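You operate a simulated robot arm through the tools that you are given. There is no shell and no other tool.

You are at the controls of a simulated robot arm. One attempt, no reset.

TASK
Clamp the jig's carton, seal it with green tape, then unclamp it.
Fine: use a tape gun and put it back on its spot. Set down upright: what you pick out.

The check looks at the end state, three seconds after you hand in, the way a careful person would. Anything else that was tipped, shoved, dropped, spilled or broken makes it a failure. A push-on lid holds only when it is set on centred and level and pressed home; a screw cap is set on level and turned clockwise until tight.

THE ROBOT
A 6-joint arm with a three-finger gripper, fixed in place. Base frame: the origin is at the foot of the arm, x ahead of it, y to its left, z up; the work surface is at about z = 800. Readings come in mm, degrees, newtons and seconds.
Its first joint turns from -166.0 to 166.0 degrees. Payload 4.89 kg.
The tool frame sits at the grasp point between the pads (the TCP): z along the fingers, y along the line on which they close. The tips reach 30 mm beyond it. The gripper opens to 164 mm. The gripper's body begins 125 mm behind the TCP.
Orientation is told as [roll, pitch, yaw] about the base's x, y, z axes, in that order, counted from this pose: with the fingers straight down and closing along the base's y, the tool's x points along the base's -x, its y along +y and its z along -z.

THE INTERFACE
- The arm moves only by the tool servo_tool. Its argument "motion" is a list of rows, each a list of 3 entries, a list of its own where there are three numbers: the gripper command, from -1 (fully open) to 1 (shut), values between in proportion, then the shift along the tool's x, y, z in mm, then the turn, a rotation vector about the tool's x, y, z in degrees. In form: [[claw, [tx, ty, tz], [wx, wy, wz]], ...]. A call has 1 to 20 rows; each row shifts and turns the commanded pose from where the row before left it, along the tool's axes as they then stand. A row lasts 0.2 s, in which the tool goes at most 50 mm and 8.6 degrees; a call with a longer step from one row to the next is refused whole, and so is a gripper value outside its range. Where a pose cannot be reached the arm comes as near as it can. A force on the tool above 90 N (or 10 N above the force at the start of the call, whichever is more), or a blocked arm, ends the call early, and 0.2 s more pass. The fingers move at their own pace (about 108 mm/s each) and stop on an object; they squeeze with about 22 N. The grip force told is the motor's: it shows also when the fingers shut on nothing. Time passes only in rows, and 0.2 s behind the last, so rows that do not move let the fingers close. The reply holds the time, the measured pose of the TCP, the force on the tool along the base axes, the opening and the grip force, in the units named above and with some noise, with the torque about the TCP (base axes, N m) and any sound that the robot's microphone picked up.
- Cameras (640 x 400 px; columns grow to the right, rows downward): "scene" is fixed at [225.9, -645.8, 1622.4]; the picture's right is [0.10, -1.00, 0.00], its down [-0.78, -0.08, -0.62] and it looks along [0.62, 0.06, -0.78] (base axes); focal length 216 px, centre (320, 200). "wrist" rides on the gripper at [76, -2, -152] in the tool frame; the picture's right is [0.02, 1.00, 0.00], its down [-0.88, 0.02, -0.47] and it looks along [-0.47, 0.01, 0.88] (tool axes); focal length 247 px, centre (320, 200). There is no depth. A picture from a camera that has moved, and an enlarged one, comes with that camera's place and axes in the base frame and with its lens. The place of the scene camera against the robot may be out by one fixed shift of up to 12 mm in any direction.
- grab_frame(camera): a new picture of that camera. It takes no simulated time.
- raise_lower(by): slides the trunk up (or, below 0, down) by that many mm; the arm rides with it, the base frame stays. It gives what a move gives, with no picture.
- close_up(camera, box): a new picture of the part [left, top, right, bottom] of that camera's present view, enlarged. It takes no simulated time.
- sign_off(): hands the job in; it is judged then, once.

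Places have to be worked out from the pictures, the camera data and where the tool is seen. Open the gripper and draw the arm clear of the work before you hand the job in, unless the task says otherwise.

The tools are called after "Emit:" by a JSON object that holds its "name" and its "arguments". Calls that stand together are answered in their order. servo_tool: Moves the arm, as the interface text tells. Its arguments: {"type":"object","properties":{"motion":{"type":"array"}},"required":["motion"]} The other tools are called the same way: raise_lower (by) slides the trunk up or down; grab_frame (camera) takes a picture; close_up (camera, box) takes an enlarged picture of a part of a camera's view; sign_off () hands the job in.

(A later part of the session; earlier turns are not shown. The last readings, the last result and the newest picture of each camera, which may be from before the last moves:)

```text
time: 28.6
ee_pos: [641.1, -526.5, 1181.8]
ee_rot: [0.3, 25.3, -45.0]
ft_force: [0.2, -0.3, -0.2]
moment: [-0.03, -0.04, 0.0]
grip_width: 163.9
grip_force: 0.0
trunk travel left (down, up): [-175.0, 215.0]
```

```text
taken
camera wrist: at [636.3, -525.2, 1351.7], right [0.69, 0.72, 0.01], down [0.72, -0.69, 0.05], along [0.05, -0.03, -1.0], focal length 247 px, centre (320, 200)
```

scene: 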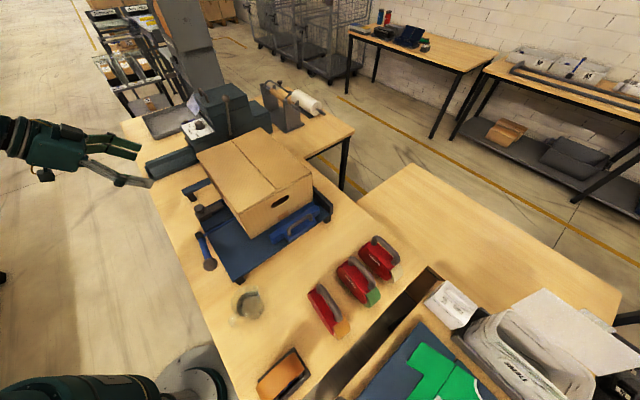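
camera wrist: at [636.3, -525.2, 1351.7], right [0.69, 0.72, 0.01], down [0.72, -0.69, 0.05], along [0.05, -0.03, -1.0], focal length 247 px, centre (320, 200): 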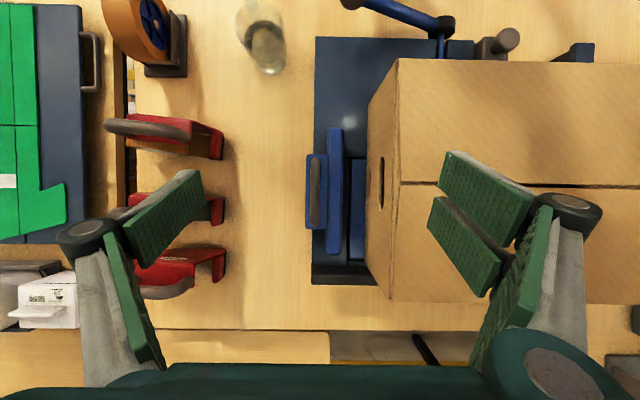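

Emit:
{"name": "close_up", "arguments": {"camera": "wrist", "box": [295, 110, 415, 300]}}

Emit:
{"name": "close_up", "arguments": {"camera": "wrist", "box": [300, 0, 600, 190]}}

Emit:
{"name": "close_up", "arguments": {"camera": "wrist", "box": [300, 145, 380, 245]}}

```text
2.11 times, centred on (355, 205) of wrist
camera zoom: at [636.3, -525.2, 1351.7], right [0.69, 0.72, 0.01], down [0.72, -0.69, 0.05], along [0.05, -0.03, -1.0], focal length 520 px, centre (246, 190)
```

zoom: 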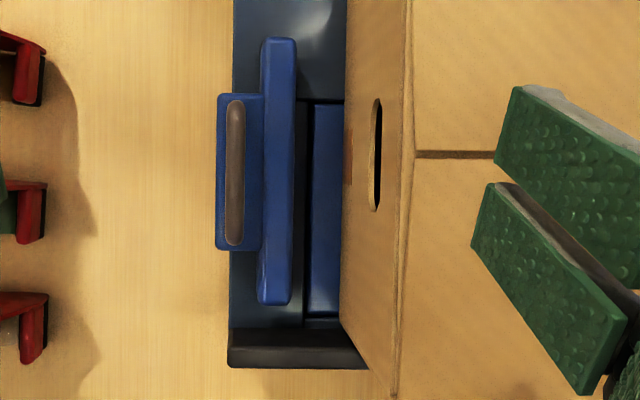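

```text
2.11 times, centred on (450, 95) of wrist
camera zoom: at [636.3, -525.2, 1351.7], right [0.69, 0.72, 0.01], down [0.72, -0.69, 0.05], along [0.05, -0.03, -1.0], focal length 520 px, centre (46, 421)
```

zoom: 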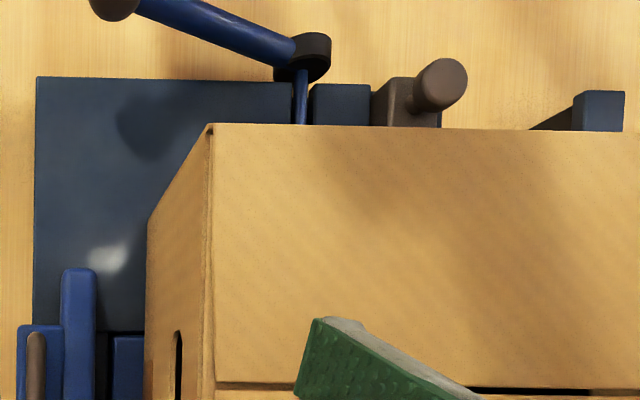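

```text
4.00 times, centred on (340, 195) of wrist
camera zoom: at [636.3, -525.2, 1351.7], right [0.69, 0.72, 0.01], down [0.72, -0.69, 0.05], along [0.05, -0.03, -1.0], focal length 988 px, centre (240, 220)
```

zoom: 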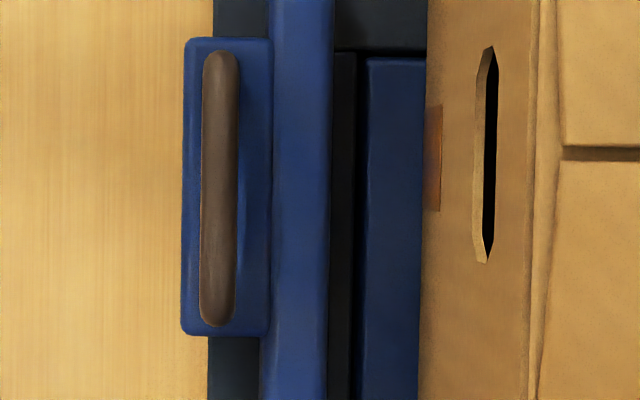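

The pusher's handle is an arch 15 mm thick and about 113 mm long, centred near (642, -534) at z ≈ 940. I will clasp it end to end (yaw 45°), where the hand is thin towards the carton; first I level the tool and turn.

Emit:
{"name": "servo_tool", "arguments": {"motion": [[-1, [0, 0, 0], [0, -7, 0]], [-1, [0, 0, 0], [0, -7, 0]], [-1, [0, 0, 0], [0, -7, 0]], [-1, [0, 0, 0], [0, -7, 0]], [-1, [0, 0, 0], [0, 0, -7.5]], [-1, [0, 0, 0], [0, 0, -7.5]], [-1, [0, 0, 0], [0, 0, -7.5]], [-1, [0, 0, 0], [0, 0, -7.5]], [-1, [0, 0, 0], [0, 0, -7.5]], [-1, [0, 0, 0], [0, 0, -7.5]], [-1, [0, 0, 0], [0, 0, -7.5]], [-1, [0, 0, 0], [0, 0, -7.5]], [-1, [0, 0, 0], [0, 0, -7.5]], [-1, [0, 0, 0], [0, 0, -7.5]], [-1, [0, 0, 0], [0, 0, -7.5]], [-1, [0, 0, 0], [0, 0, -7.5]], [-1, [0, 0, 0], [0, 0, 0]]]}}

Emit:
{"name": "grab_frame", "arguments": {"camera": "wrist"}}

```text
time: 32.2
ee_pos: [640.1, -528.0, 1181.6]
ee_rot: [0.0, -0.1, 45.0]
ft_force: [-0.6, -1.4, 0.5]
moment: [0.01, 0.03, -0.02]
grip_width: 164.1
grip_force: 0.1
trunk travel left (down, up): [-175.0, 215.0]
```

```text
taken
camera wrist: at [586.8, -582.8, 1333.2], right [-0.72, 0.69, 0.0], down [0.61, 0.64, 0.47], along [0.33, 0.34, -0.88], focal length 247 px, centre (320, 200)
```

wrist: 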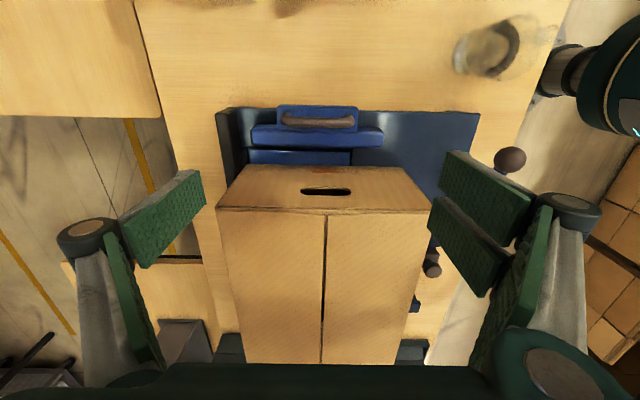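

The handle centre checks out at about (641.5, -532). I descend above it to z ≈ 985 with the hand open and look again.

Emit:
{"name": "servo_tool", "arguments": {"motion": [[-1, [0.5, -0.9, 39.4], [0, 0, 0]], [-1, [0.5, -0.9, 39.4], [0, 0, 0]], [-1, [0.5, -0.9, 39.4], [0, 0, 0]], [-1, [0.5, -0.9, 39.4], [0, 0, 0]], [-1, [0.5, -0.9, 39.4], [0, 0, 0]], [-1, [0, 0, 0], [0, 0, 0]]]}}

Emit:
{"name": "grab_frame", "arguments": {"camera": "wrist"}}

Emit:
{"name": "close_up", "arguments": {"camera": "scene", "box": [240, 150, 350, 260]}}

```text
time: 33.6
ee_pos: [641.6, -533.1, 982.3]
ee_rot: [-0.1, -0.1, 44.9]
ft_force: [0.6, 0.0, 0.8]
moment: [0.01, 0.06, -0.03]
grip_width: 163.9
grip_force: 0.1
trunk travel left (down, up): [-175.0, 215.0]
```

```text
taken
camera wrist: at [588.5, -587.4, 1135.3], right [-0.72, 0.69, 0.0], down [0.61, 0.64, 0.47], along [0.33, 0.34, -0.88], focal length 247 px, centre (320, 200)
```

wrist: 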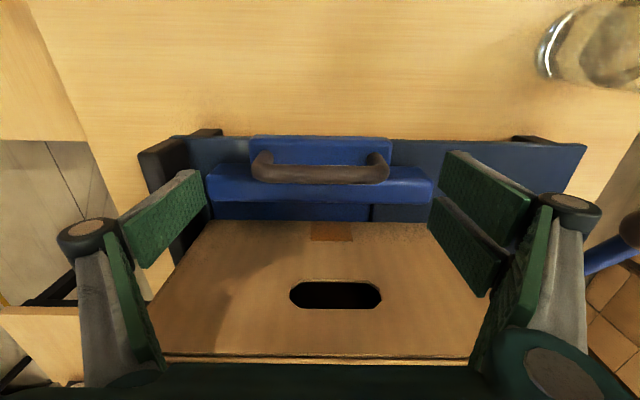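

```text
3.64 times, centred on (295, 205) of scene
camera zoom: at [225.9, -645.8, 1622.4], right [0.1, -1.0, 0.0], down [-0.78, -0.08, -0.62], along [0.62, 0.06, -0.78], focal length 786 px, centre (411, 182)
```

zoom: 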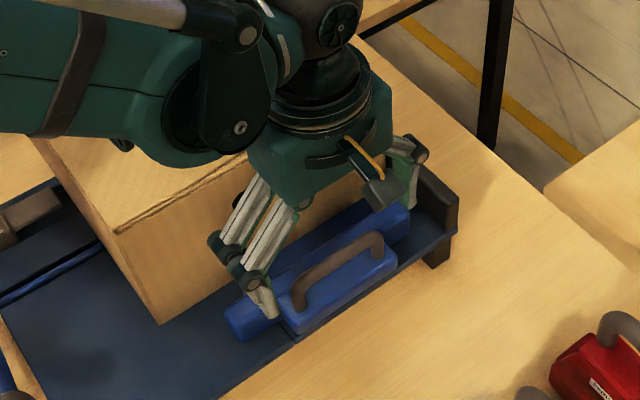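

The arch lies right under the TCP, 117 mm long and level with my estimate of z ≈ 940. I descend 44 mm and close on its ends.

Emit:
{"name": "servo_tool", "arguments": {"motion": [[-1, [0, 0, 15], [0, 0, 0]], [-1, [0, 0, 15], [0, 0, 0]], [-1, [0, 0, 14], [0, 0, 0]], [-1, [0, 0, 0], [0, 0, 0]], [1, [0, 0, 0], [0, 0, 0]], [1, [0, 0, 0], [0, 0, 0]], [1, [0, 0, 0], [0, 0, 0]]]}}

Emit:
{"name": "grab_frame", "arguments": {"camera": "wrist"}}

Emit:
{"name": "close_up", "arguments": {"camera": "scene", "box": [240, 150, 350, 260]}}

```text
time: 35.2
ee_pos: [641.4, -532.8, 940.1]
ee_rot: [-0.1, -0.2, 45.1]
ft_force: [7.8, -8.6, 9.2]
moment: [-0.29, -0.23, 1.39]
grip_width: 113.9
grip_force: 45.2
trunk travel left (down, up): [-175.0, 215.0]
```

```text
taken
camera wrist: at [588.6, -587.0, 1092.3], right [-0.72, 0.69, 0.0], down [0.61, 0.64, 0.47], along [0.33, 0.34, -0.88], focal length 247 px, centre (320, 200)
```

wrist: 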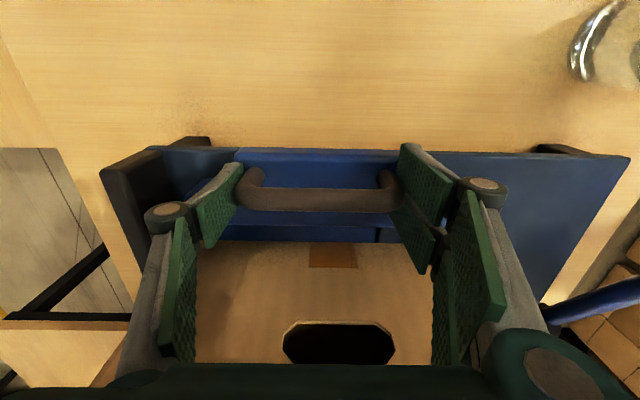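

```text
3.64 times, centred on (295, 205) of scene
camera zoom: at [225.9, -645.8, 1622.4], right [0.1, -1.0, 0.0], down [-0.78, -0.08, -0.62], along [0.62, 0.06, -0.78], focal length 786 px, centre (411, 182)
```

zoom: 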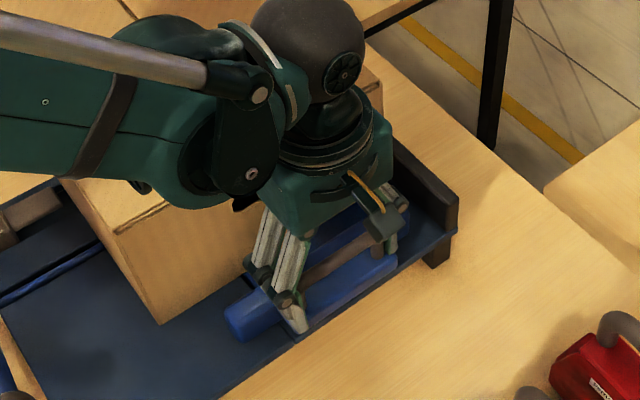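

The hand has closed on the handle at 114 mm. I now push the bar gently toward the carton in small steps and watch force and position.

Emit:
{"name": "servo_tool", "arguments": {"motion": [[1, [-3, 0, 0], [0, 0, 0]], [1, [-3, 0, 0], [0, 0, 0]], [1, [-3, 0, 0], [0, 0, 0]], [1, [-3, 0, 0], [0, 0, 0]], [1, [0, 0, 0], [0, 0, 0]]]}}

Emit:
{"name": "grab_frame", "arguments": {"camera": "wrist"}}

```text
time: 36.4
ee_pos: [650.2, -523.8, 940.7]
ee_rot: [0.1, -0.1, 44.9]
ft_force: [6.7, -13.8, 7.4]
moment: [-0.62, -0.2, 1.28]
grip_width: 113.7
grip_force: 45.4
trunk travel left (down, up): [-175.0, 215.0]
```

```text
taken
camera wrist: at [597.2, -578.6, 1092.2], right [-0.72, 0.69, 0.0], down [0.61, 0.64, 0.47], along [0.33, 0.34, -0.88], focal length 247 px, centre (320, 200)
```

wrist: 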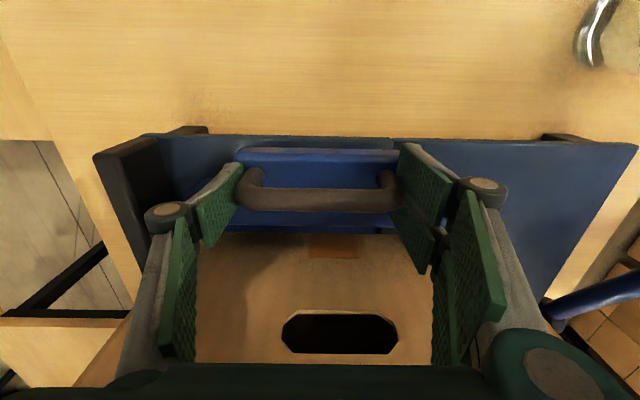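

The bar slides with the hand with only about 5 N of drag. I keep pushing toward the carton face in small steps.

Emit:
{"name": "servo_tool", "arguments": {"motion": [[1, [-3, 0, 0], [0, 0, 0]], [1, [-3, 0, 0], [0, 0, 0]], [1, [-3, 0, 0], [0, 0, 0]], [1, [-3, 0, 0], [0, 0, 0]], [1, [-3, 0, 0], [0, 0, 0]], [1, [-3, 0, 0], [0, 0, 0]], [1, [0, 0, 0], [0, 0, 0]]]}}

Emit:
{"name": "grab_frame", "arguments": {"camera": "wrist"}}

Emit:
{"name": "close_up", "arguments": {"camera": "scene", "box": [180, 110, 350, 290]}}

```text
time: 38.0
ee_pos: [663.4, -511.3, 940.3]
ee_rot: [0.0, -0.1, 45.0]
ft_force: [-0.9, -4.3, 10.9]
moment: [0.24, 0.64, 0.43]
grip_width: 113.5
grip_force: 45.1
trunk travel left (down, up): [-175.0, 215.0]
```

```text
taken
camera wrist: at [609.8, -566.0, 1092.2], right [-0.72, 0.69, 0.0], down [0.61, 0.64, 0.47], along [0.33, 0.34, -0.88], focal length 247 px, centre (320, 200)
```

wrist: 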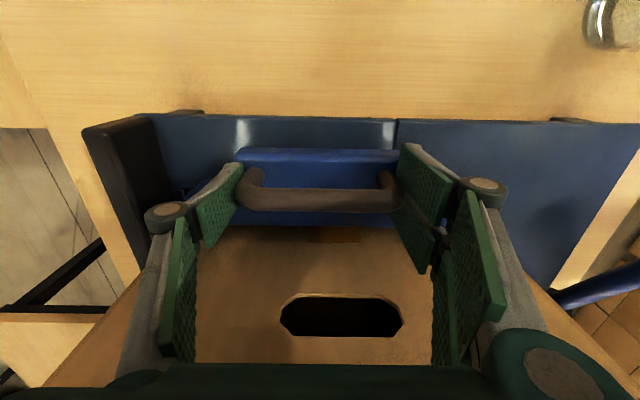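

```text
2.22 times, centred on (265, 200) of scene
camera zoom: at [225.9, -645.8, 1622.4], right [0.1, -1.0, 0.0], down [-0.78, -0.08, -0.62], along [0.62, 0.06, -0.78], focal length 481 px, centre (442, 200)
```

zoom: 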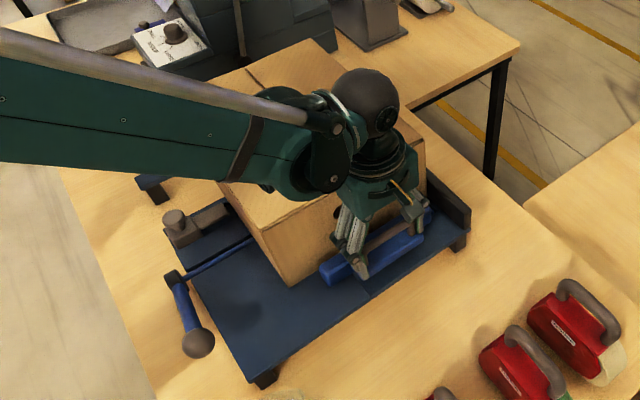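

No contact yet after 30 mm. I continue in 2 mm steps, expecting contact within about 15 mm.

Emit:
{"name": "servo_tool", "arguments": {"motion": [[1, [-2, 0, 0], [0, 0, 0]], [1, [-2, 0, 0], [0, 0, 0]], [1, [-2, 0, 0], [0, 0, 0]], [1, [-2, 0, 0], [0, 0, 0]], [1, [0, 0, 0], [0, 0, 0]]]}}

Emit:
{"name": "close_up", "arguments": {"camera": "wrist", "box": [180, 130, 460, 300]}}

```text
time: 39.2
ee_pos: [667.8, -506.9, 939.9]
ee_rot: [-0.1, -0.2, 44.9]
ft_force: [-4.5, -1.6, 0.9]
moment: [-0.39, -0.07, 1.58]
grip_width: 113.7
grip_force: 45.1
trunk travel left (down, up): [-175.0, 215.0]
```

```text
2.29 times, centred on (320, 215) of wrist
camera zoom: at [615.0, -560.8, 1092.2], right [-0.72, 0.69, 0.0], down [0.61, 0.64, 0.47], along [0.33, 0.34, -0.88], focal length 564 px, centre (320, 166)
```

zoom: 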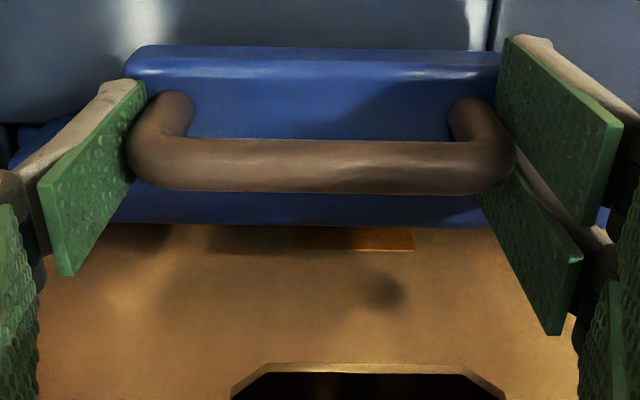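

Still sliding freely at 37 mm of travel. I continue in small steps.

Emit:
{"name": "servo_tool", "arguments": {"motion": [[1, [-1.5, 0, 0], [0, 0, 0]], [1, [-1.5, 0, 0], [0, 0, 0]], [1, [-1.5, 0, 0], [0, 0, 0]], [1, [-1.5, 0, 0], [0, 0, 0]], [1, [0, 0, 0], [0, 0, 0]]]}}

Emit:
{"name": "close_up", "arguments": {"camera": "wrist", "box": [180, 130, 460, 300]}}

```text
time: 40.4
ee_pos: [672.8, -501.7, 940.2]
ee_rot: [0.0, -0.1, 44.8]
ft_force: [-14.5, 7.7, -13.9]
moment: [-0.36, -0.04, 1.45]
grip_width: 113.6
grip_force: 44.4
trunk travel left (down, up): [-175.0, 215.0]
```

```text
2.29 times, centred on (320, 215) of wrist
camera zoom: at [619.5, -556.6, 1092.2], right [-0.72, 0.69, 0.0], down [0.61, 0.63, 0.47], along [0.33, 0.34, -0.88], focal length 564 px, centre (320, 166)
```

zoom: 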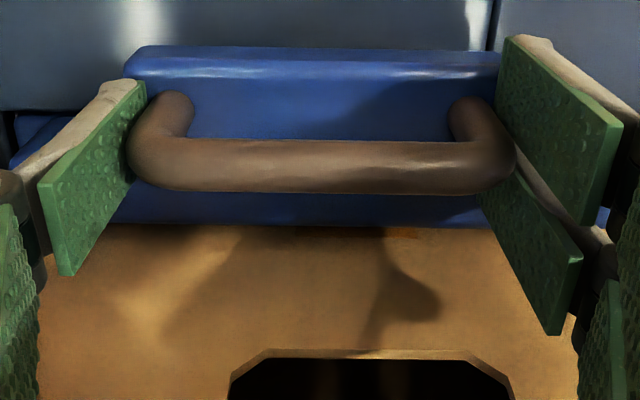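

The orange patch is almost covered, so contact is close. I advance in 1 mm steps.

Emit:
{"name": "servo_tool", "arguments": {"motion": [[1, [-1, 0, 0], [0, 0, 0]], [1, [-1, 0, 0], [0, 0, 0]], [1, [-1, 0, 0], [0, 0, 0]], [1, [-1, 0, 0], [0, 0, 0]], [1, [0, 0, 0], [0, 0, 0]]]}}

Emit:
{"name": "close_up", "arguments": {"camera": "wrist", "box": [180, 130, 460, 300]}}

Emit:
{"name": "close_up", "arguments": {"camera": "scene", "box": [230, 190, 330, 260]}}

```text
time: 41.6
ee_pos: [674.7, -498.9, 940.1]
ee_rot: [0.0, -0.1, 44.9]
ft_force: [-14.5, 8.5, -2.6]
moment: [0.86, 1.12, 0.96]
grip_width: 113.0
grip_force: 44.4
trunk travel left (down, up): [-175.0, 215.0]
```

```text
2.29 times, centred on (320, 215) of wrist
camera zoom: at [622.3, -553.5, 1092.3], right [-0.72, 0.69, 0.0], down [0.61, 0.64, 0.47], along [0.33, 0.34, -0.88], focal length 564 px, centre (320, 166)
```

zoom: 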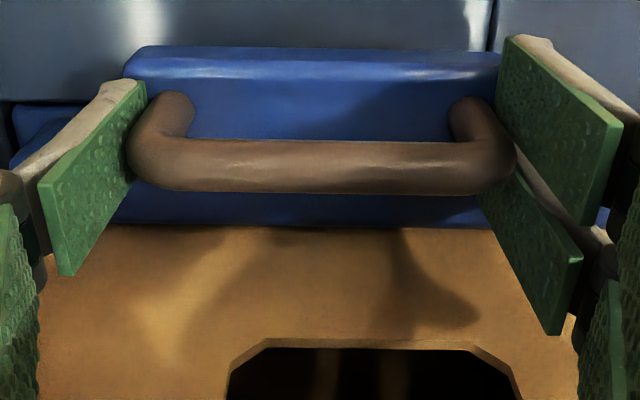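

```text
5.71 times, centred on (280, 225) of scene
camera zoom: at [225.9, -645.8, 1622.4], right [0.1, -1.0, 0.0], down [-0.78, -0.08, -0.62], along [0.62, 0.06, -0.78], focal length 1236 px, centre (549, 57)
```

zoom: 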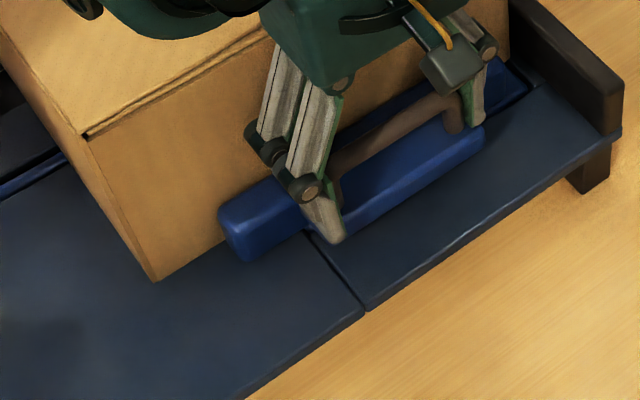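

I check with the same scene crop as before whether the carton has moved or the bar is touching it.

Emit:
{"name": "close_up", "arguments": {"camera": "scene", "box": [180, 110, 350, 290]}}

Emit:
{"name": "close_up", "arguments": {"camera": "scene", "box": [190, 170, 270, 280]}}

```text
2.22 times, centred on (265, 200) of scene
camera zoom: at [225.9, -645.8, 1622.4], right [0.1, -1.0, 0.0], down [-0.78, -0.08, -0.62], along [0.62, 0.06, -0.78], focal length 481 px, centre (442, 200)
```

zoom: 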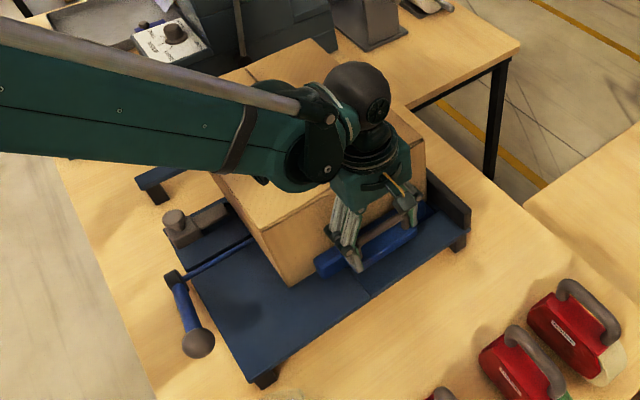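

```text
3.64 times, centred on (230, 225) of scene
camera zoom: at [225.9, -645.8, 1622.4], right [0.1, -1.0, 0.0], down [-0.78, -0.08, -0.62], along [0.62, 0.06, -0.78], focal length 786 px, centre (647, 109)
```

zoom: 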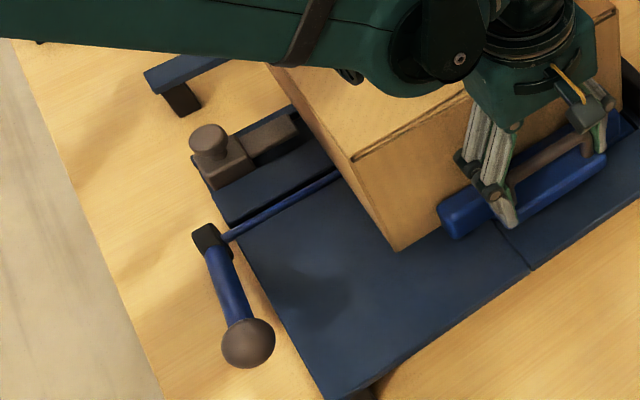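

The carton has not moved and the bar's inner face is about at the carton. I push a few more millimetres and watch for a force rise.

Emit:
{"name": "servo_tool", "arguments": {"motion": [[1, [-1, 0, 0], [0, 0, 0]], [1, [-1, 0, 0], [0, 0, 0]], [1, [-1, 0, 0], [0, 0, 0]], [1, [0, 0, 0], [0, 0, 0]]]}}

Emit:
{"name": "close_up", "arguments": {"camera": "scene", "box": [190, 170, 270, 280]}}

Emit:
{"name": "close_up", "arguments": {"camera": "wrist", "box": [180, 130, 460, 300]}}

```text
time: 42.6
ee_pos: [677.6, -496.0, 940.2]
ee_rot: [-0.1, -0.1, 45.1]
ft_force: [-5.0, -1.7, -1.6]
moment: [0.08, 0.53, 1.71]
grip_width: 113.1
grip_force: 45.3
trunk travel left (down, up): [-175.0, 215.0]
```

```text
3.64 times, centred on (230, 225) of scene
camera zoom: at [225.9, -645.8, 1622.4], right [0.1, -1.0, 0.0], down [-0.78, -0.08, -0.62], along [0.62, 0.06, -0.78], focal length 786 px, centre (647, 109)
```

zoom: 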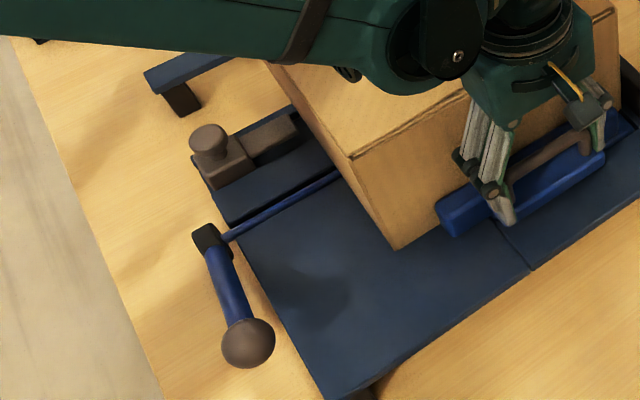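

```text
2.29 times, centred on (320, 215) of wrist
camera zoom: at [624.5, -551.2, 1092.3], right [-0.72, 0.69, 0.0], down [0.61, 0.64, 0.47], along [0.33, 0.34, -0.88], focal length 564 px, centre (320, 166)
```

zoom: 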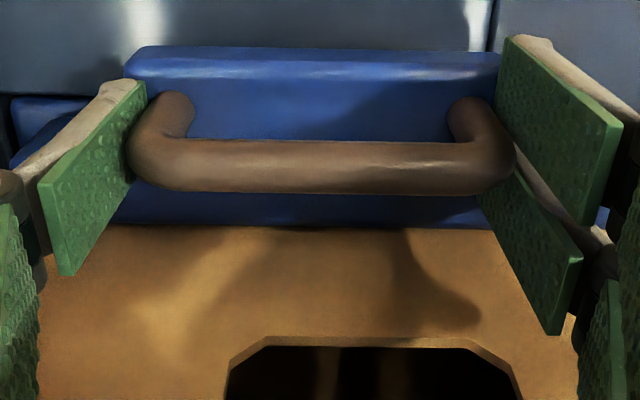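

I zoom very tightly on the carton's bottom corner and the bar's end to get a reference, so that I can tell carton motion from bar motion.

Emit:
{"name": "close_up", "arguments": {"camera": "scene", "box": [230, 205, 262, 225]}}

Emit:
{"name": "close_up", "arguments": {"camera": "wrist", "box": [290, 190, 390, 300]}}

```text
16.00 times, centred on (246, 215) of scene
camera zoom: at [225.9, -645.8, 1622.4], right [0.1, -1.0, 0.0], down [-0.78, -0.08, -0.62], along [0.62, 0.06, -0.78], focal length 3461 px, centre (1504, -40)
```

zoom: 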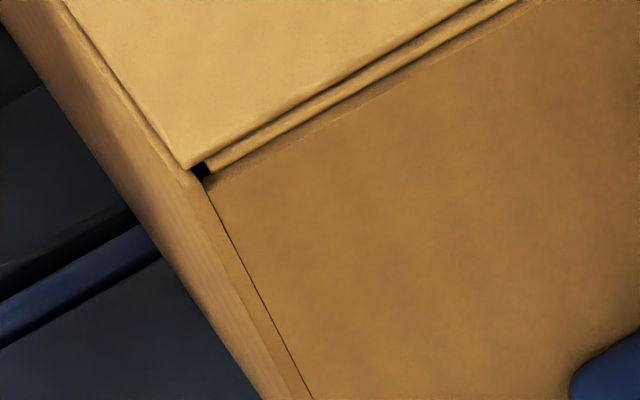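

```text
3.64 times, centred on (340, 245) of wrist
camera zoom: at [624.5, -551.2, 1092.3], right [-0.72, 0.69, 0.0], down [0.61, 0.64, 0.47], along [0.33, 0.34, -0.88], focal length 898 px, centre (247, 36)
```

zoom: 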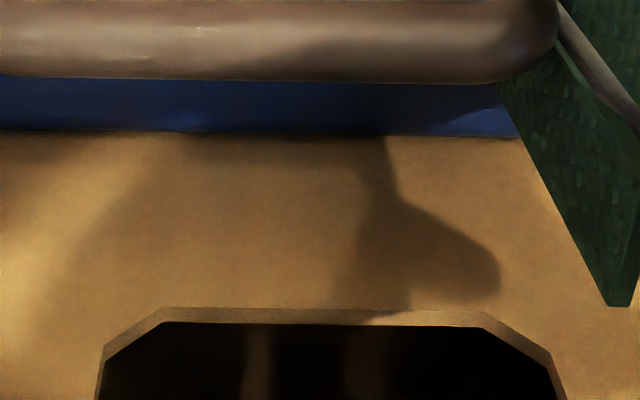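

Emit:
{"name": "close_up", "arguments": {"camera": "scene", "box": [234, 215, 266, 235]}}

```text
16.00 times, centred on (250, 225) of scene
camera zoom: at [225.9, -645.8, 1622.4], right [0.1, -1.0, 0.0], down [-0.78, -0.08, -0.62], along [0.62, 0.06, -0.78], focal length 3461 px, centre (1440, -200)
```

zoom: 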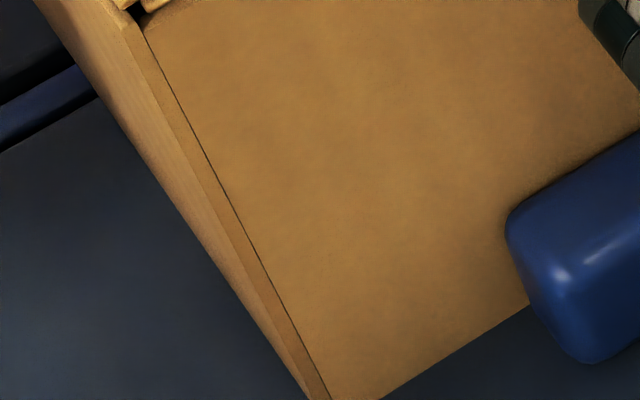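

The bar's inner lower corner meets the carton's bottom edge: contact or within a millimetre or two. I push 2 mm more and compare the same crop.

Emit:
{"name": "servo_tool", "arguments": {"motion": [[1, [-1, 0, 0], [0, 0, 0]], [1, [-1, 0, 0], [0, 0, 0]], [1, [0, 0, 0], [0, 0, 0]]]}}

Emit:
{"name": "close_up", "arguments": {"camera": "scene", "box": [234, 215, 266, 235]}}

```text
time: 43.4
ee_pos: [679.0, -494.6, 939.9]
ee_rot: [0.0, -0.1, 44.9]
ft_force: [-7.4, 0.5, -7.2]
moment: [-1.05, -0.62, 1.67]
grip_width: 113.5
grip_force: 44.8
trunk travel left (down, up): [-175.0, 215.0]
```

```text
16.00 times, centred on (250, 225) of scene
camera zoom: at [225.9, -645.8, 1622.4], right [0.1, -1.0, 0.0], down [-0.78, -0.08, -0.62], along [0.62, 0.06, -0.78], focal length 3461 px, centre (1440, -200)
```

zoom: 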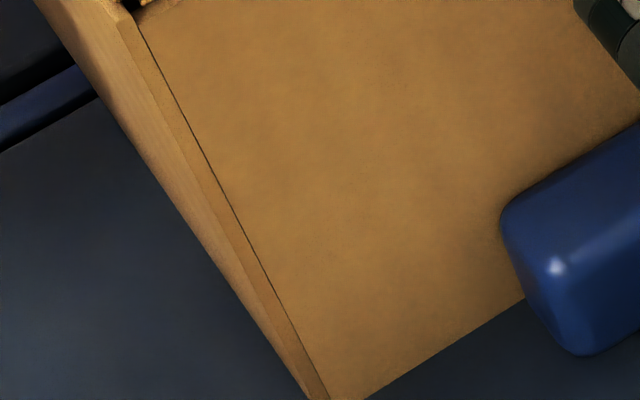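

The carton now moves with the bar, so they touch. I keep pushing slowly until the carton seats against the rear stop, which should show as a force rise.

Emit:
{"name": "servo_tool", "arguments": {"motion": [[1, [-1, 0, 0], [0, 0, 0]], [1, [-1, 0, 0], [0, 0, 0]], [1, [-1, 0, 0], [0, 0, 0]], [1, [0, 0, 0], [0, 0, 0]]]}}

Emit:
{"name": "close_up", "arguments": {"camera": "scene", "box": [234, 215, 266, 235]}}

```text
time: 44.4
ee_pos: [680.6, -492.6, 941.0]
ee_rot: [0.0, -0.1, 45.1]
ft_force: [-0.1, -5.8, -0.6]
moment: [-0.02, 0.5, 1.75]
grip_width: 113.6
grip_force: 45.6
trunk travel left (down, up): [-175.0, 215.0]
```

```text
16.00 times, centred on (250, 225) of scene
camera zoom: at [225.9, -645.8, 1622.4], right [0.1, -1.0, 0.0], down [-0.78, -0.08, -0.62], along [0.62, 0.06, -0.78], focal length 3461 px, centre (1440, -200)
```

zoom: 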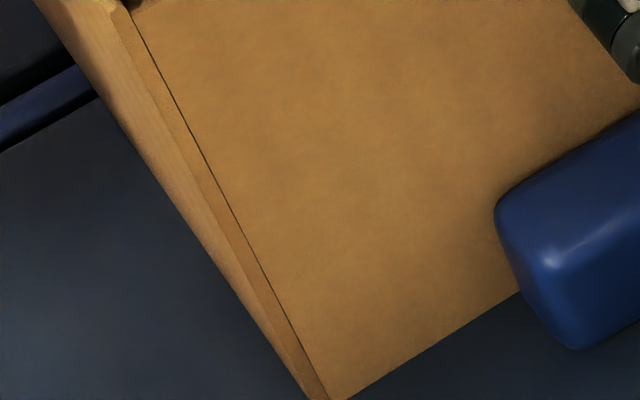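

Still sliding with small force; the carton has moved some 5 mm toward its rear stop. I continue.

Emit:
{"name": "servo_tool", "arguments": {"motion": [[1, [-1.5, 0, 0], [0, 0, 0]], [1, [-1.5, 0, 0], [0, 0, 0]], [1, [-1.5, 0, 0], [0, 0, 0]], [1, [-1.5, 0, 0], [0, 0, 0]], [1, [0, 0, 0], [0, 0, 0]]]}}

Emit:
{"name": "close_up", "arguments": {"camera": "scene", "box": [234, 215, 266, 235]}}

Emit:
{"name": "close_up", "arguments": {"camera": "scene", "box": [180, 110, 350, 290]}}

```text
time: 45.6
ee_pos: [685.8, -488.5, 940.1]
ee_rot: [0.1, 0.0, 45.0]
ft_force: [1.7, -9.1, 5.5]
moment: [0.08, 0.5, 1.72]
grip_width: 113.4
grip_force: 45.0
trunk travel left (down, up): [-175.0, 215.0]
```

```text
16.00 times, centred on (250, 225) of scene
camera zoom: at [225.9, -645.8, 1622.4], right [0.1, -1.0, 0.0], down [-0.78, -0.08, -0.62], along [0.62, 0.06, -0.78], focal length 3461 px, centre (1440, -200)
```

zoom: 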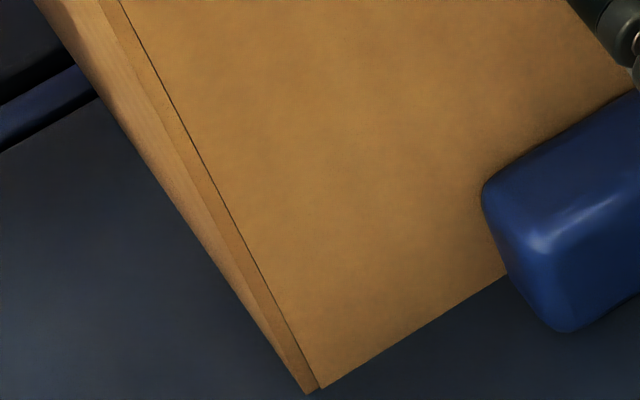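

```text
2.22 times, centred on (265, 200) of scene
camera zoom: at [225.9, -645.8, 1622.4], right [0.1, -1.0, 0.0], down [-0.78, -0.08, -0.62], along [0.62, 0.06, -0.78], focal length 481 px, centre (442, 200)
```

zoom: 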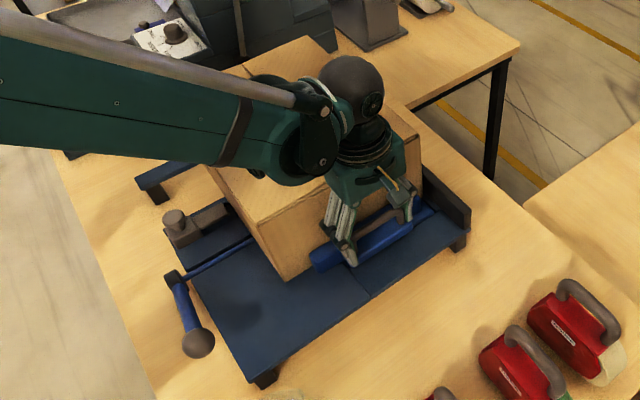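

The carton slides freely; from the earlier side view I judge the rear stop's face near f ≈ 600 along the carton's axis, so roughly 20 mm of travel remain. I continue in small steps, watching the force.

Emit:
{"name": "servo_tool", "arguments": {"motion": [[1, [-1.5, 0, 0], [0, 0, 0]], [1, [-1.5, 0, 0], [0, 0, 0]], [1, [-1.5, 0, 0], [0, 0, 0]], [1, [-1.5, 0, 0], [0, 0, 0]], [1, [-1.5, 0, 0], [0, 0, 0]], [1, [0, 0, 0], [0, 0, 0]]]}}

Emit:
{"name": "close_up", "arguments": {"camera": "scene", "box": [234, 215, 266, 235]}}

Emit:
{"name": "grab_frame", "arguments": {"camera": "wrist"}}

```text
time: 47.0
ee_pos: [690.7, -483.8, 939.8]
ee_rot: [0.0, -0.1, 45.0]
ft_force: [2.4, -8.6, 19.8]
moment: [0.27, 0.71, 1.59]
grip_width: 113.2
grip_force: 44.9
trunk travel left (down, up): [-175.0, 215.0]
```

```text
16.00 times, centred on (250, 225) of scene
camera zoom: at [225.9, -645.8, 1622.4], right [0.1, -1.0, 0.0], down [-0.78, -0.08, -0.62], along [0.62, 0.06, -0.78], focal length 3461 px, centre (1440, -200)
```

zoom: 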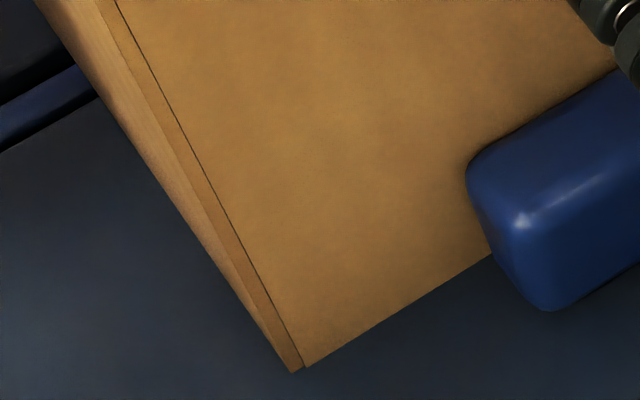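

```text
taken
camera wrist: at [637.7, -538.1, 1092.3], right [-0.72, 0.69, 0.0], down [0.61, 0.64, 0.47], along [0.33, 0.34, -0.88], focal length 247 px, centre (320, 200)
```

wrist: 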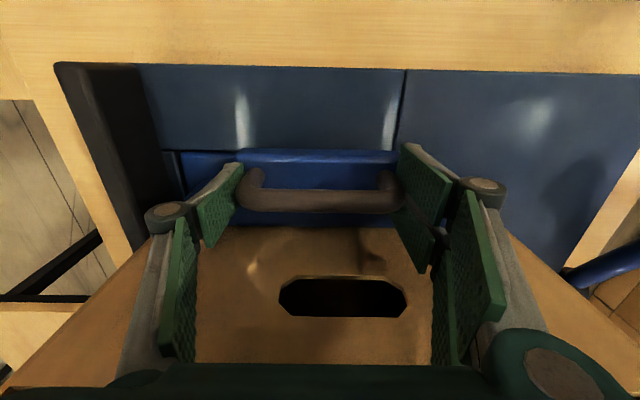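

The carton follows squarely. I continue toward the rear stop.

Emit:
{"name": "servo_tool", "arguments": {"motion": [[1, [-1.5, 0, 0], [0, 0, 0]], [1, [-1.5, 0, 0], [0, 0, 0]], [1, [-1.5, 0, 0], [0, 0, 0]], [1, [-1.5, 0, 0], [0, 0, 0]], [1, [-1.5, 0, 0], [0, 0, 0]], [1, [0, 0, 0], [0, 0, 0]]]}}

Emit:
{"name": "close_up", "arguments": {"camera": "scene", "box": [234, 215, 266, 235]}}

Emit:
{"name": "close_up", "arguments": {"camera": "scene", "box": [180, 110, 350, 290]}}

```text
time: 48.4
ee_pos: [695.6, -479.0, 940.4]
ee_rot: [0.1, -0.1, 44.9]
ft_force: [-14.6, -11.7, -2.6]
moment: [-0.79, -0.03, 2.19]
grip_width: 113.3
grip_force: 44.9
trunk travel left (down, up): [-175.0, 215.0]
```

```text
16.00 times, centred on (250, 225) of scene
camera zoom: at [225.9, -645.8, 1622.4], right [0.1, -1.0, 0.0], down [-0.78, -0.08, -0.62], along [0.62, 0.06, -0.78], focal length 3461 px, centre (1440, -200)
```

zoom: 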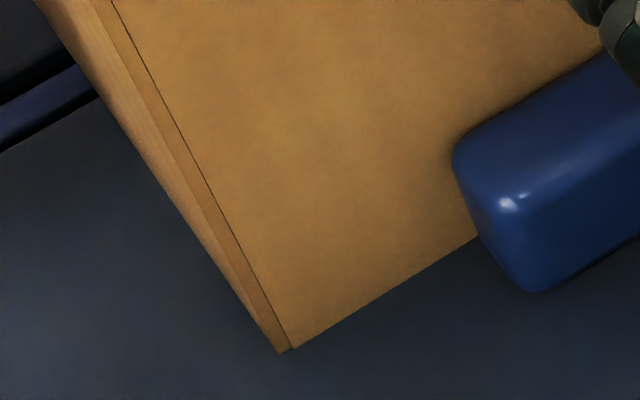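

```text
2.22 times, centred on (265, 200) of scene
camera zoom: at [225.9, -645.8, 1622.4], right [0.1, -1.0, 0.0], down [-0.78, -0.08, -0.62], along [0.62, 0.06, -0.78], focal length 481 px, centre (442, 200)
```

zoom: 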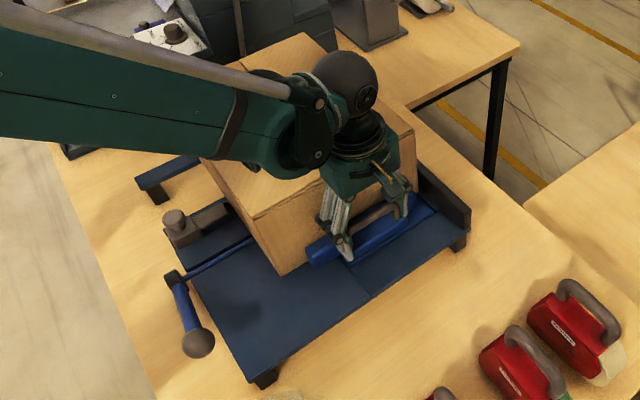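

The push force has risen to about 19 N along the carton's axis: it is against the rear stop. I push one millimetre more to confirm it is blocked.

Emit:
{"name": "servo_tool", "arguments": {"motion": [[1, [-0.5, 0, 0], [0, 0, 0]], [1, [-0.5, 0, 0], [0, 0, 0]], [1, [0, 0, 0], [0, 0, 0]]]}}

Emit:
{"name": "close_up", "arguments": {"camera": "scene", "box": [234, 215, 266, 235]}}

Emit:
{"name": "grab_frame", "arguments": {"camera": "wrist"}}

```text
time: 49.2
ee_pos: [696.0, -478.7, 939.9]
ee_rot: [-0.1, -0.1, 44.8]
ft_force: [-28.5, -20.8, -3.1]
moment: [-0.55, 0.78, 2.3]
grip_width: 113.4
grip_force: 44.7
trunk travel left (down, up): [-175.0, 215.0]
```

```text
16.00 times, centred on (250, 225) of scene
camera zoom: at [225.9, -645.8, 1622.4], right [0.1, -1.0, 0.0], down [-0.78, -0.08, -0.62], along [0.62, 0.06, -0.78], focal length 3461 px, centre (1440, -200)
```

zoom: 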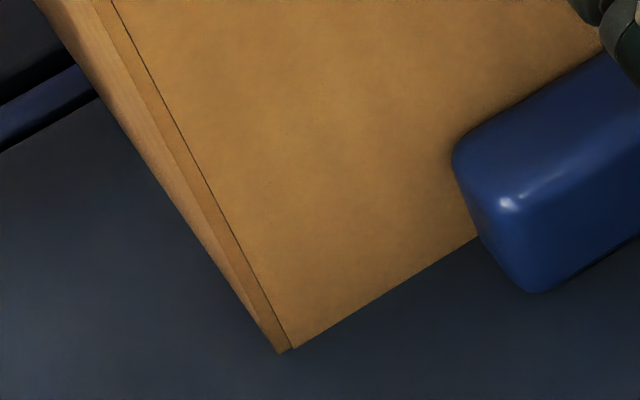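

```text
taken
camera wrist: at [642.5, -533.4, 1092.4], right [-0.72, 0.69, 0.0], down [0.61, 0.63, 0.47], along [0.33, 0.34, -0.88], focal length 247 px, centre (320, 200)
```

wrist: 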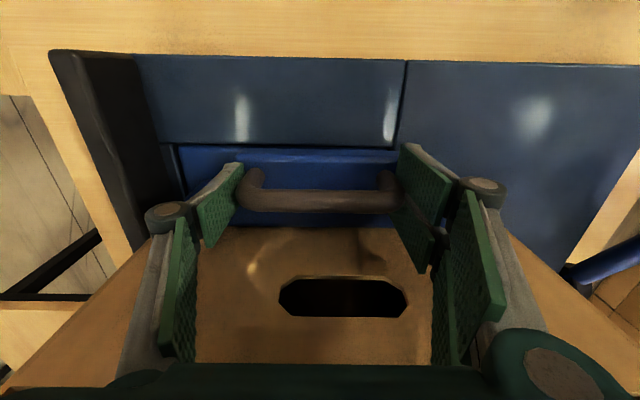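

The bar and carton are blocked (35 N, no motion), so the carton is seated. I ease the push by 1 mm, open the hand and rise straight up.

Emit:
{"name": "servo_tool", "arguments": {"motion": [[1, [1, 0, 0], [0, 0, 0]], [-0.6, [0, 0, 0], [0, 0, 0]], [-0.8, [0, 0, 0], [0, 0, 0]], [-0.8, [0, 0, 0], [0, 0, 0]], [-0.8, [0, 0, -20], [0, 0, 0]], [-0.8, [0, 0, -40], [0, 0, 0]], [-0.8, [0, 0, -45], [0, 0, 0]], [-0.8, [0, 0, -45], [0, 0, 0]], [-0.8, [0, 0, -45], [0, 0, 0]], [-0.8, [0, 0, -45], [0, 0, 0]]]}}

Emit:
{"name": "grab_frame", "arguments": {"camera": "wrist"}}

Emit:
{"name": "close_up", "arguments": {"camera": "scene", "box": [234, 215, 266, 235]}}

```text
time: 51.4
ee_pos: [698.3, -479.3, 1180.0]
ee_rot: [0.0, -0.1, 44.9]
ft_force: [-0.6, -0.9, 0.0]
moment: [0.06, 0.1, -0.01]
grip_width: 147.7
grip_force: 0.0
trunk travel left (down, up): [-175.0, 215.0]
```

```text
taken
camera wrist: at [644.2, -534.2, 1331.8], right [-0.72, 0.69, 0.0], down [0.61, 0.64, 0.47], along [0.33, 0.34, -0.88], focal length 247 px, centre (320, 200)
```

wrist: 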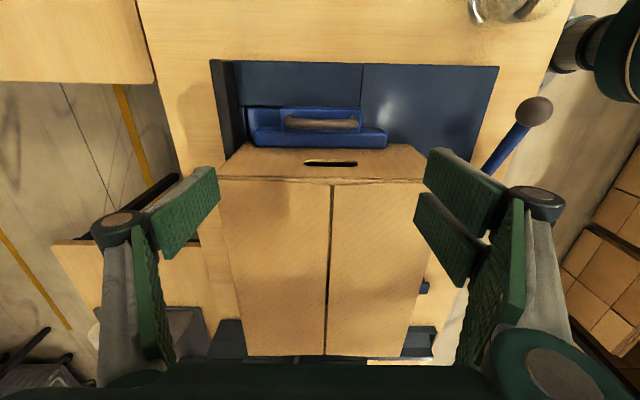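

```text
16.00 times, centred on (250, 225) of scene
camera zoom: at [225.9, -645.8, 1622.4], right [0.1, -1.0, 0.0], down [-0.78, -0.08, -0.62], along [0.62, 0.06, -0.78], focal length 3461 px, centre (1440, -200)
```

zoom: 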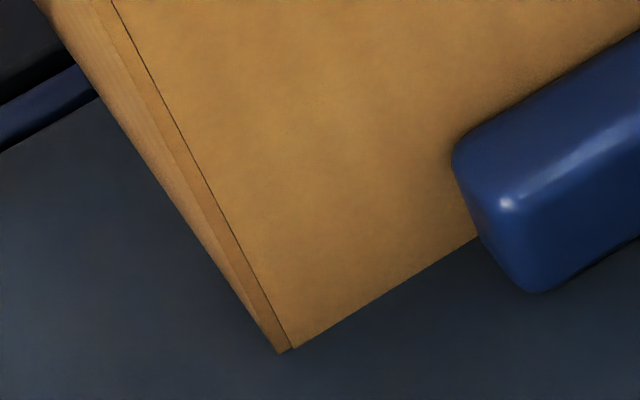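

The bar and carton stay put after release. Next is the lever: ball near (455, -273, 943), hub near (582, -143, 875). I move above the ball at a safe height, keeping yaw 45° so that the ball can turn between the pads.

Emit:
{"name": "servo_tool", "arguments": {"motion": [[-0.6, [3.7, 45.3, 0], [0, 0, 0]], [-0.6, [3.7, 45.3, 0], [0, 0, 0]], [-0.6, [3.7, 45.3, 0], [0, 0, 0]], [-0.6, [3.7, 45.3, 0], [0, 0, 0]], [-0.6, [3.7, 45.3, 0], [0, 0, 0]], [-0.6, [3.7, 45.3, 0], [0, 0, 0]], [-0.6, [3.7, 45.3, 0], [0, 0, 0]], [-0.6, [0, 0, 40], [0, 0, 0]], [-0.6, [0, 0, 40], [0, 0, 0]], [-0.6, [0, 0, 0], [0, 0, 0]]]}}

Emit:
{"name": "grab_frame", "arguments": {"camera": "wrist"}}

Emit:
{"name": "grab_frame", "arguments": {"camera": "scene"}}

```text
time: 53.6
ee_pos: [454.6, -274.0, 1100.1]
ee_rot: [0.0, -0.1, 44.9]
ft_force: [0.1, -0.2, -0.4]
moment: [0.06, 0.05, 0.02]
grip_width: 131.1
grip_force: 0.1
trunk travel left (down, up): [-175.0, 215.0]
```

```text
taken
camera wrist: at [401.1, -328.0, 1252.2], right [-0.72, 0.69, 0.0], down [0.61, 0.64, 0.47], along [0.33, 0.34, -0.88], focal length 247 px, centre (320, 200)
```

wrist: 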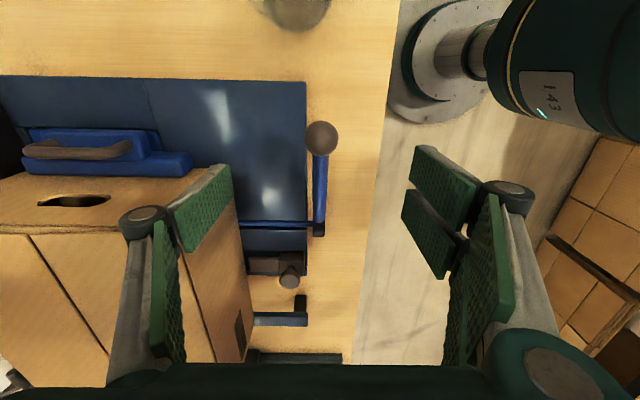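

```text
taken
```

scene: 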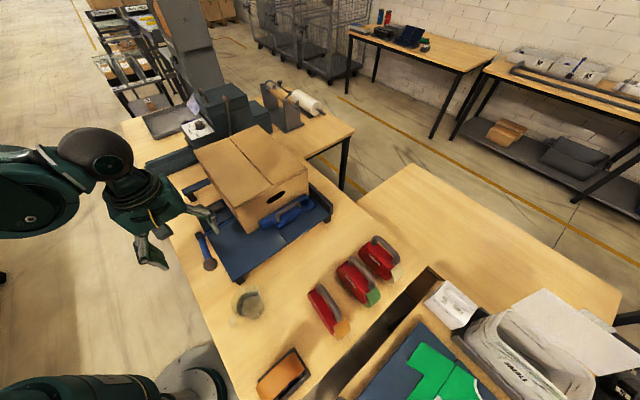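

The ball is directly beneath the TCP and its height of about 942 agrees. I narrow the hand to about 74 mm, descend around the ball and close.

Emit:
{"name": "servo_tool", "arguments": {"motion": [[0.1, [0, 0, 30], [0, 0, 0]], [0.1, [0, 0, 40], [0, 0, 0]], [0.1, [0, 0, 40], [0, 0, 0]], [0.1, [0, 0, 30], [0, 0, 0]], [0.1, [0, 0, 16], [0, 0, 0]], [0.1, [0, 0, 0], [0, 0, 0]], [1, [0, 0, 0], [0, 0, 0]], [1, [0, 0, 0], [0, 0, 0]], [1, [0, 0, 0], [0, 0, 0]]]}}

Emit:
{"name": "grab_frame", "arguments": {"camera": "wrist"}}

Emit:
{"name": "close_up", "arguments": {"camera": "scene", "box": [150, 180, 270, 280]}}

```text
time: 55.6
ee_pos: [454.0, -271.3, 944.8]
ee_rot: [0.1, -0.1, 44.9]
ft_force: [-11.0, 13.7, -6.9]
moment: [-0.42, 0.55, 0.07]
grip_width: 41.3
grip_force: 45.0
trunk travel left (down, up): [-175.0, 215.0]
```

```text
taken
camera wrist: at [401.1, -326.3, 1096.7], right [-0.72, 0.69, 0.0], down [0.61, 0.64, 0.47], along [0.33, 0.34, -0.88], focal length 247 px, centre (320, 200)
```

wrist: 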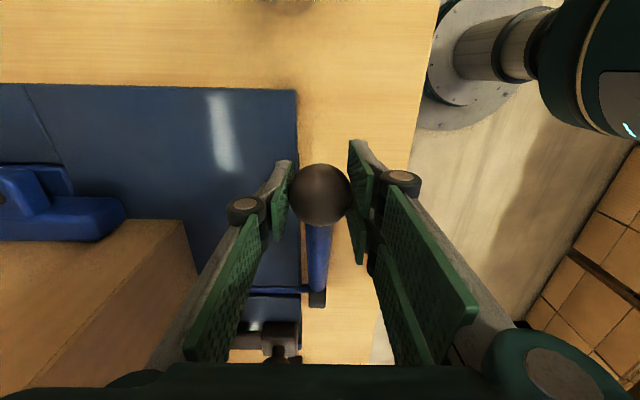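

```text
4.00 times, centred on (210, 230) of scene
camera zoom: at [225.9, -645.8, 1622.4], right [0.1, -1.0, 0.0], down [-0.78, -0.08, -0.62], along [0.62, 0.06, -0.78], focal length 865 px, centre (760, 80)
```

zoom: 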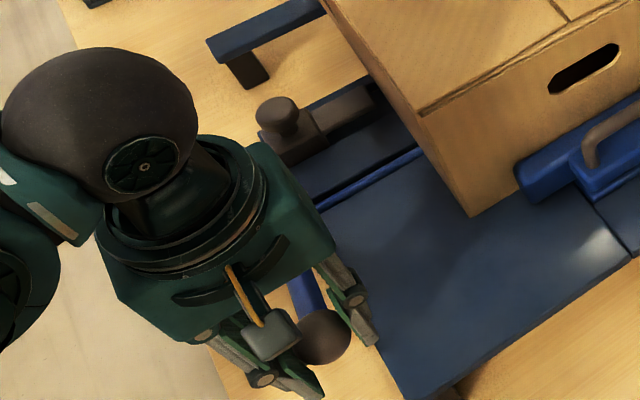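

The ball is gripped (41 mm). I relax the sideways force by 2 mm and then try a 5° swing of the lever upward about its hub, watching the force.

Emit:
{"name": "servo_tool", "arguments": {"motion": [[1, [0, 2, 0], [0, 0, 0]], [1, [0, 0, 0], [0, 0, 0]], [1, [-2.1, 0, -5.2], [0, 0, 0]], [1, [-2.3, 0, -5.2], [0, 0, 0]], [1, [-2.4, 0, -5.1], [0, 0, 0]], [1, [0, 0, 0], [0, 0, 0]]]}}

Emit:
{"name": "grab_frame", "arguments": {"camera": "wrist"}}

```text
time: 57.0
ee_pos: [458.5, -267.3, 959.4]
ee_rot: [0.0, -0.1, 44.9]
ft_force: [-1.6, -32.5, -31.7]
moment: [-0.46, 0.25, -0.01]
grip_width: 42.3
grip_force: 45.3
trunk travel left (down, up): [-175.0, 215.0]
```

```text
taken
camera wrist: at [405.3, -321.7, 1111.2], right [-0.72, 0.69, 0.0], down [0.61, 0.63, 0.47], along [0.33, 0.34, -0.88], focal length 247 px, centre (320, 200)
```

wrist: 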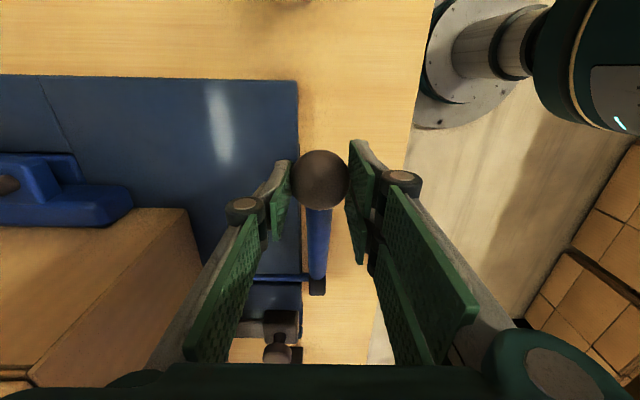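

The reaction rose to about 40 N and the ball slid down between the pads, so the lever seems to resist upward motion. I look closer at where the ball is now.

Emit:
{"name": "close_up", "arguments": {"camera": "wrist", "box": [220, 120, 420, 320]}}

Emit:
{"name": "close_up", "arguments": {"camera": "scene", "box": [150, 180, 270, 280]}}

```text
2.00 times, centred on (320, 220) of wrist
camera zoom: at [405.3, -321.7, 1111.2], right [-0.72, 0.69, 0.0], down [0.61, 0.63, 0.47], along [0.33, 0.34, -0.88], focal length 494 px, centre (320, 160)
```

zoom: 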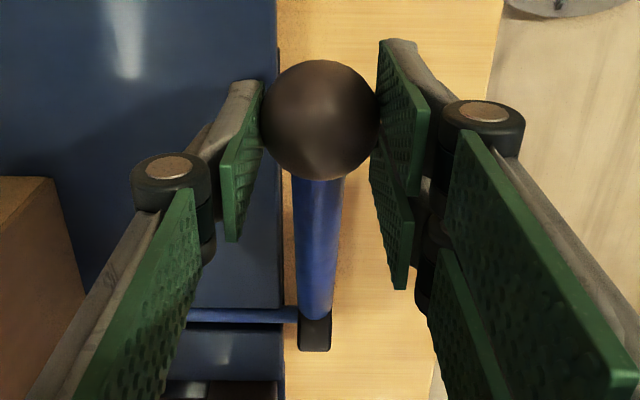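

```text
4.00 times, centred on (210, 230) of scene
camera zoom: at [225.9, -645.8, 1622.4], right [0.1, -1.0, 0.0], down [-0.78, -0.08, -0.62], along [0.62, 0.06, -0.78], focal length 865 px, centre (760, 80)
```

zoom: 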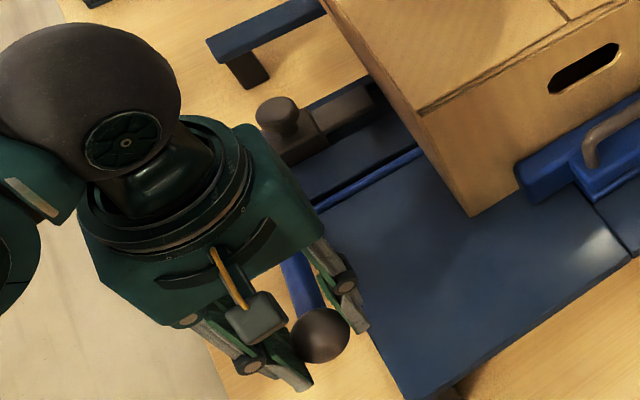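

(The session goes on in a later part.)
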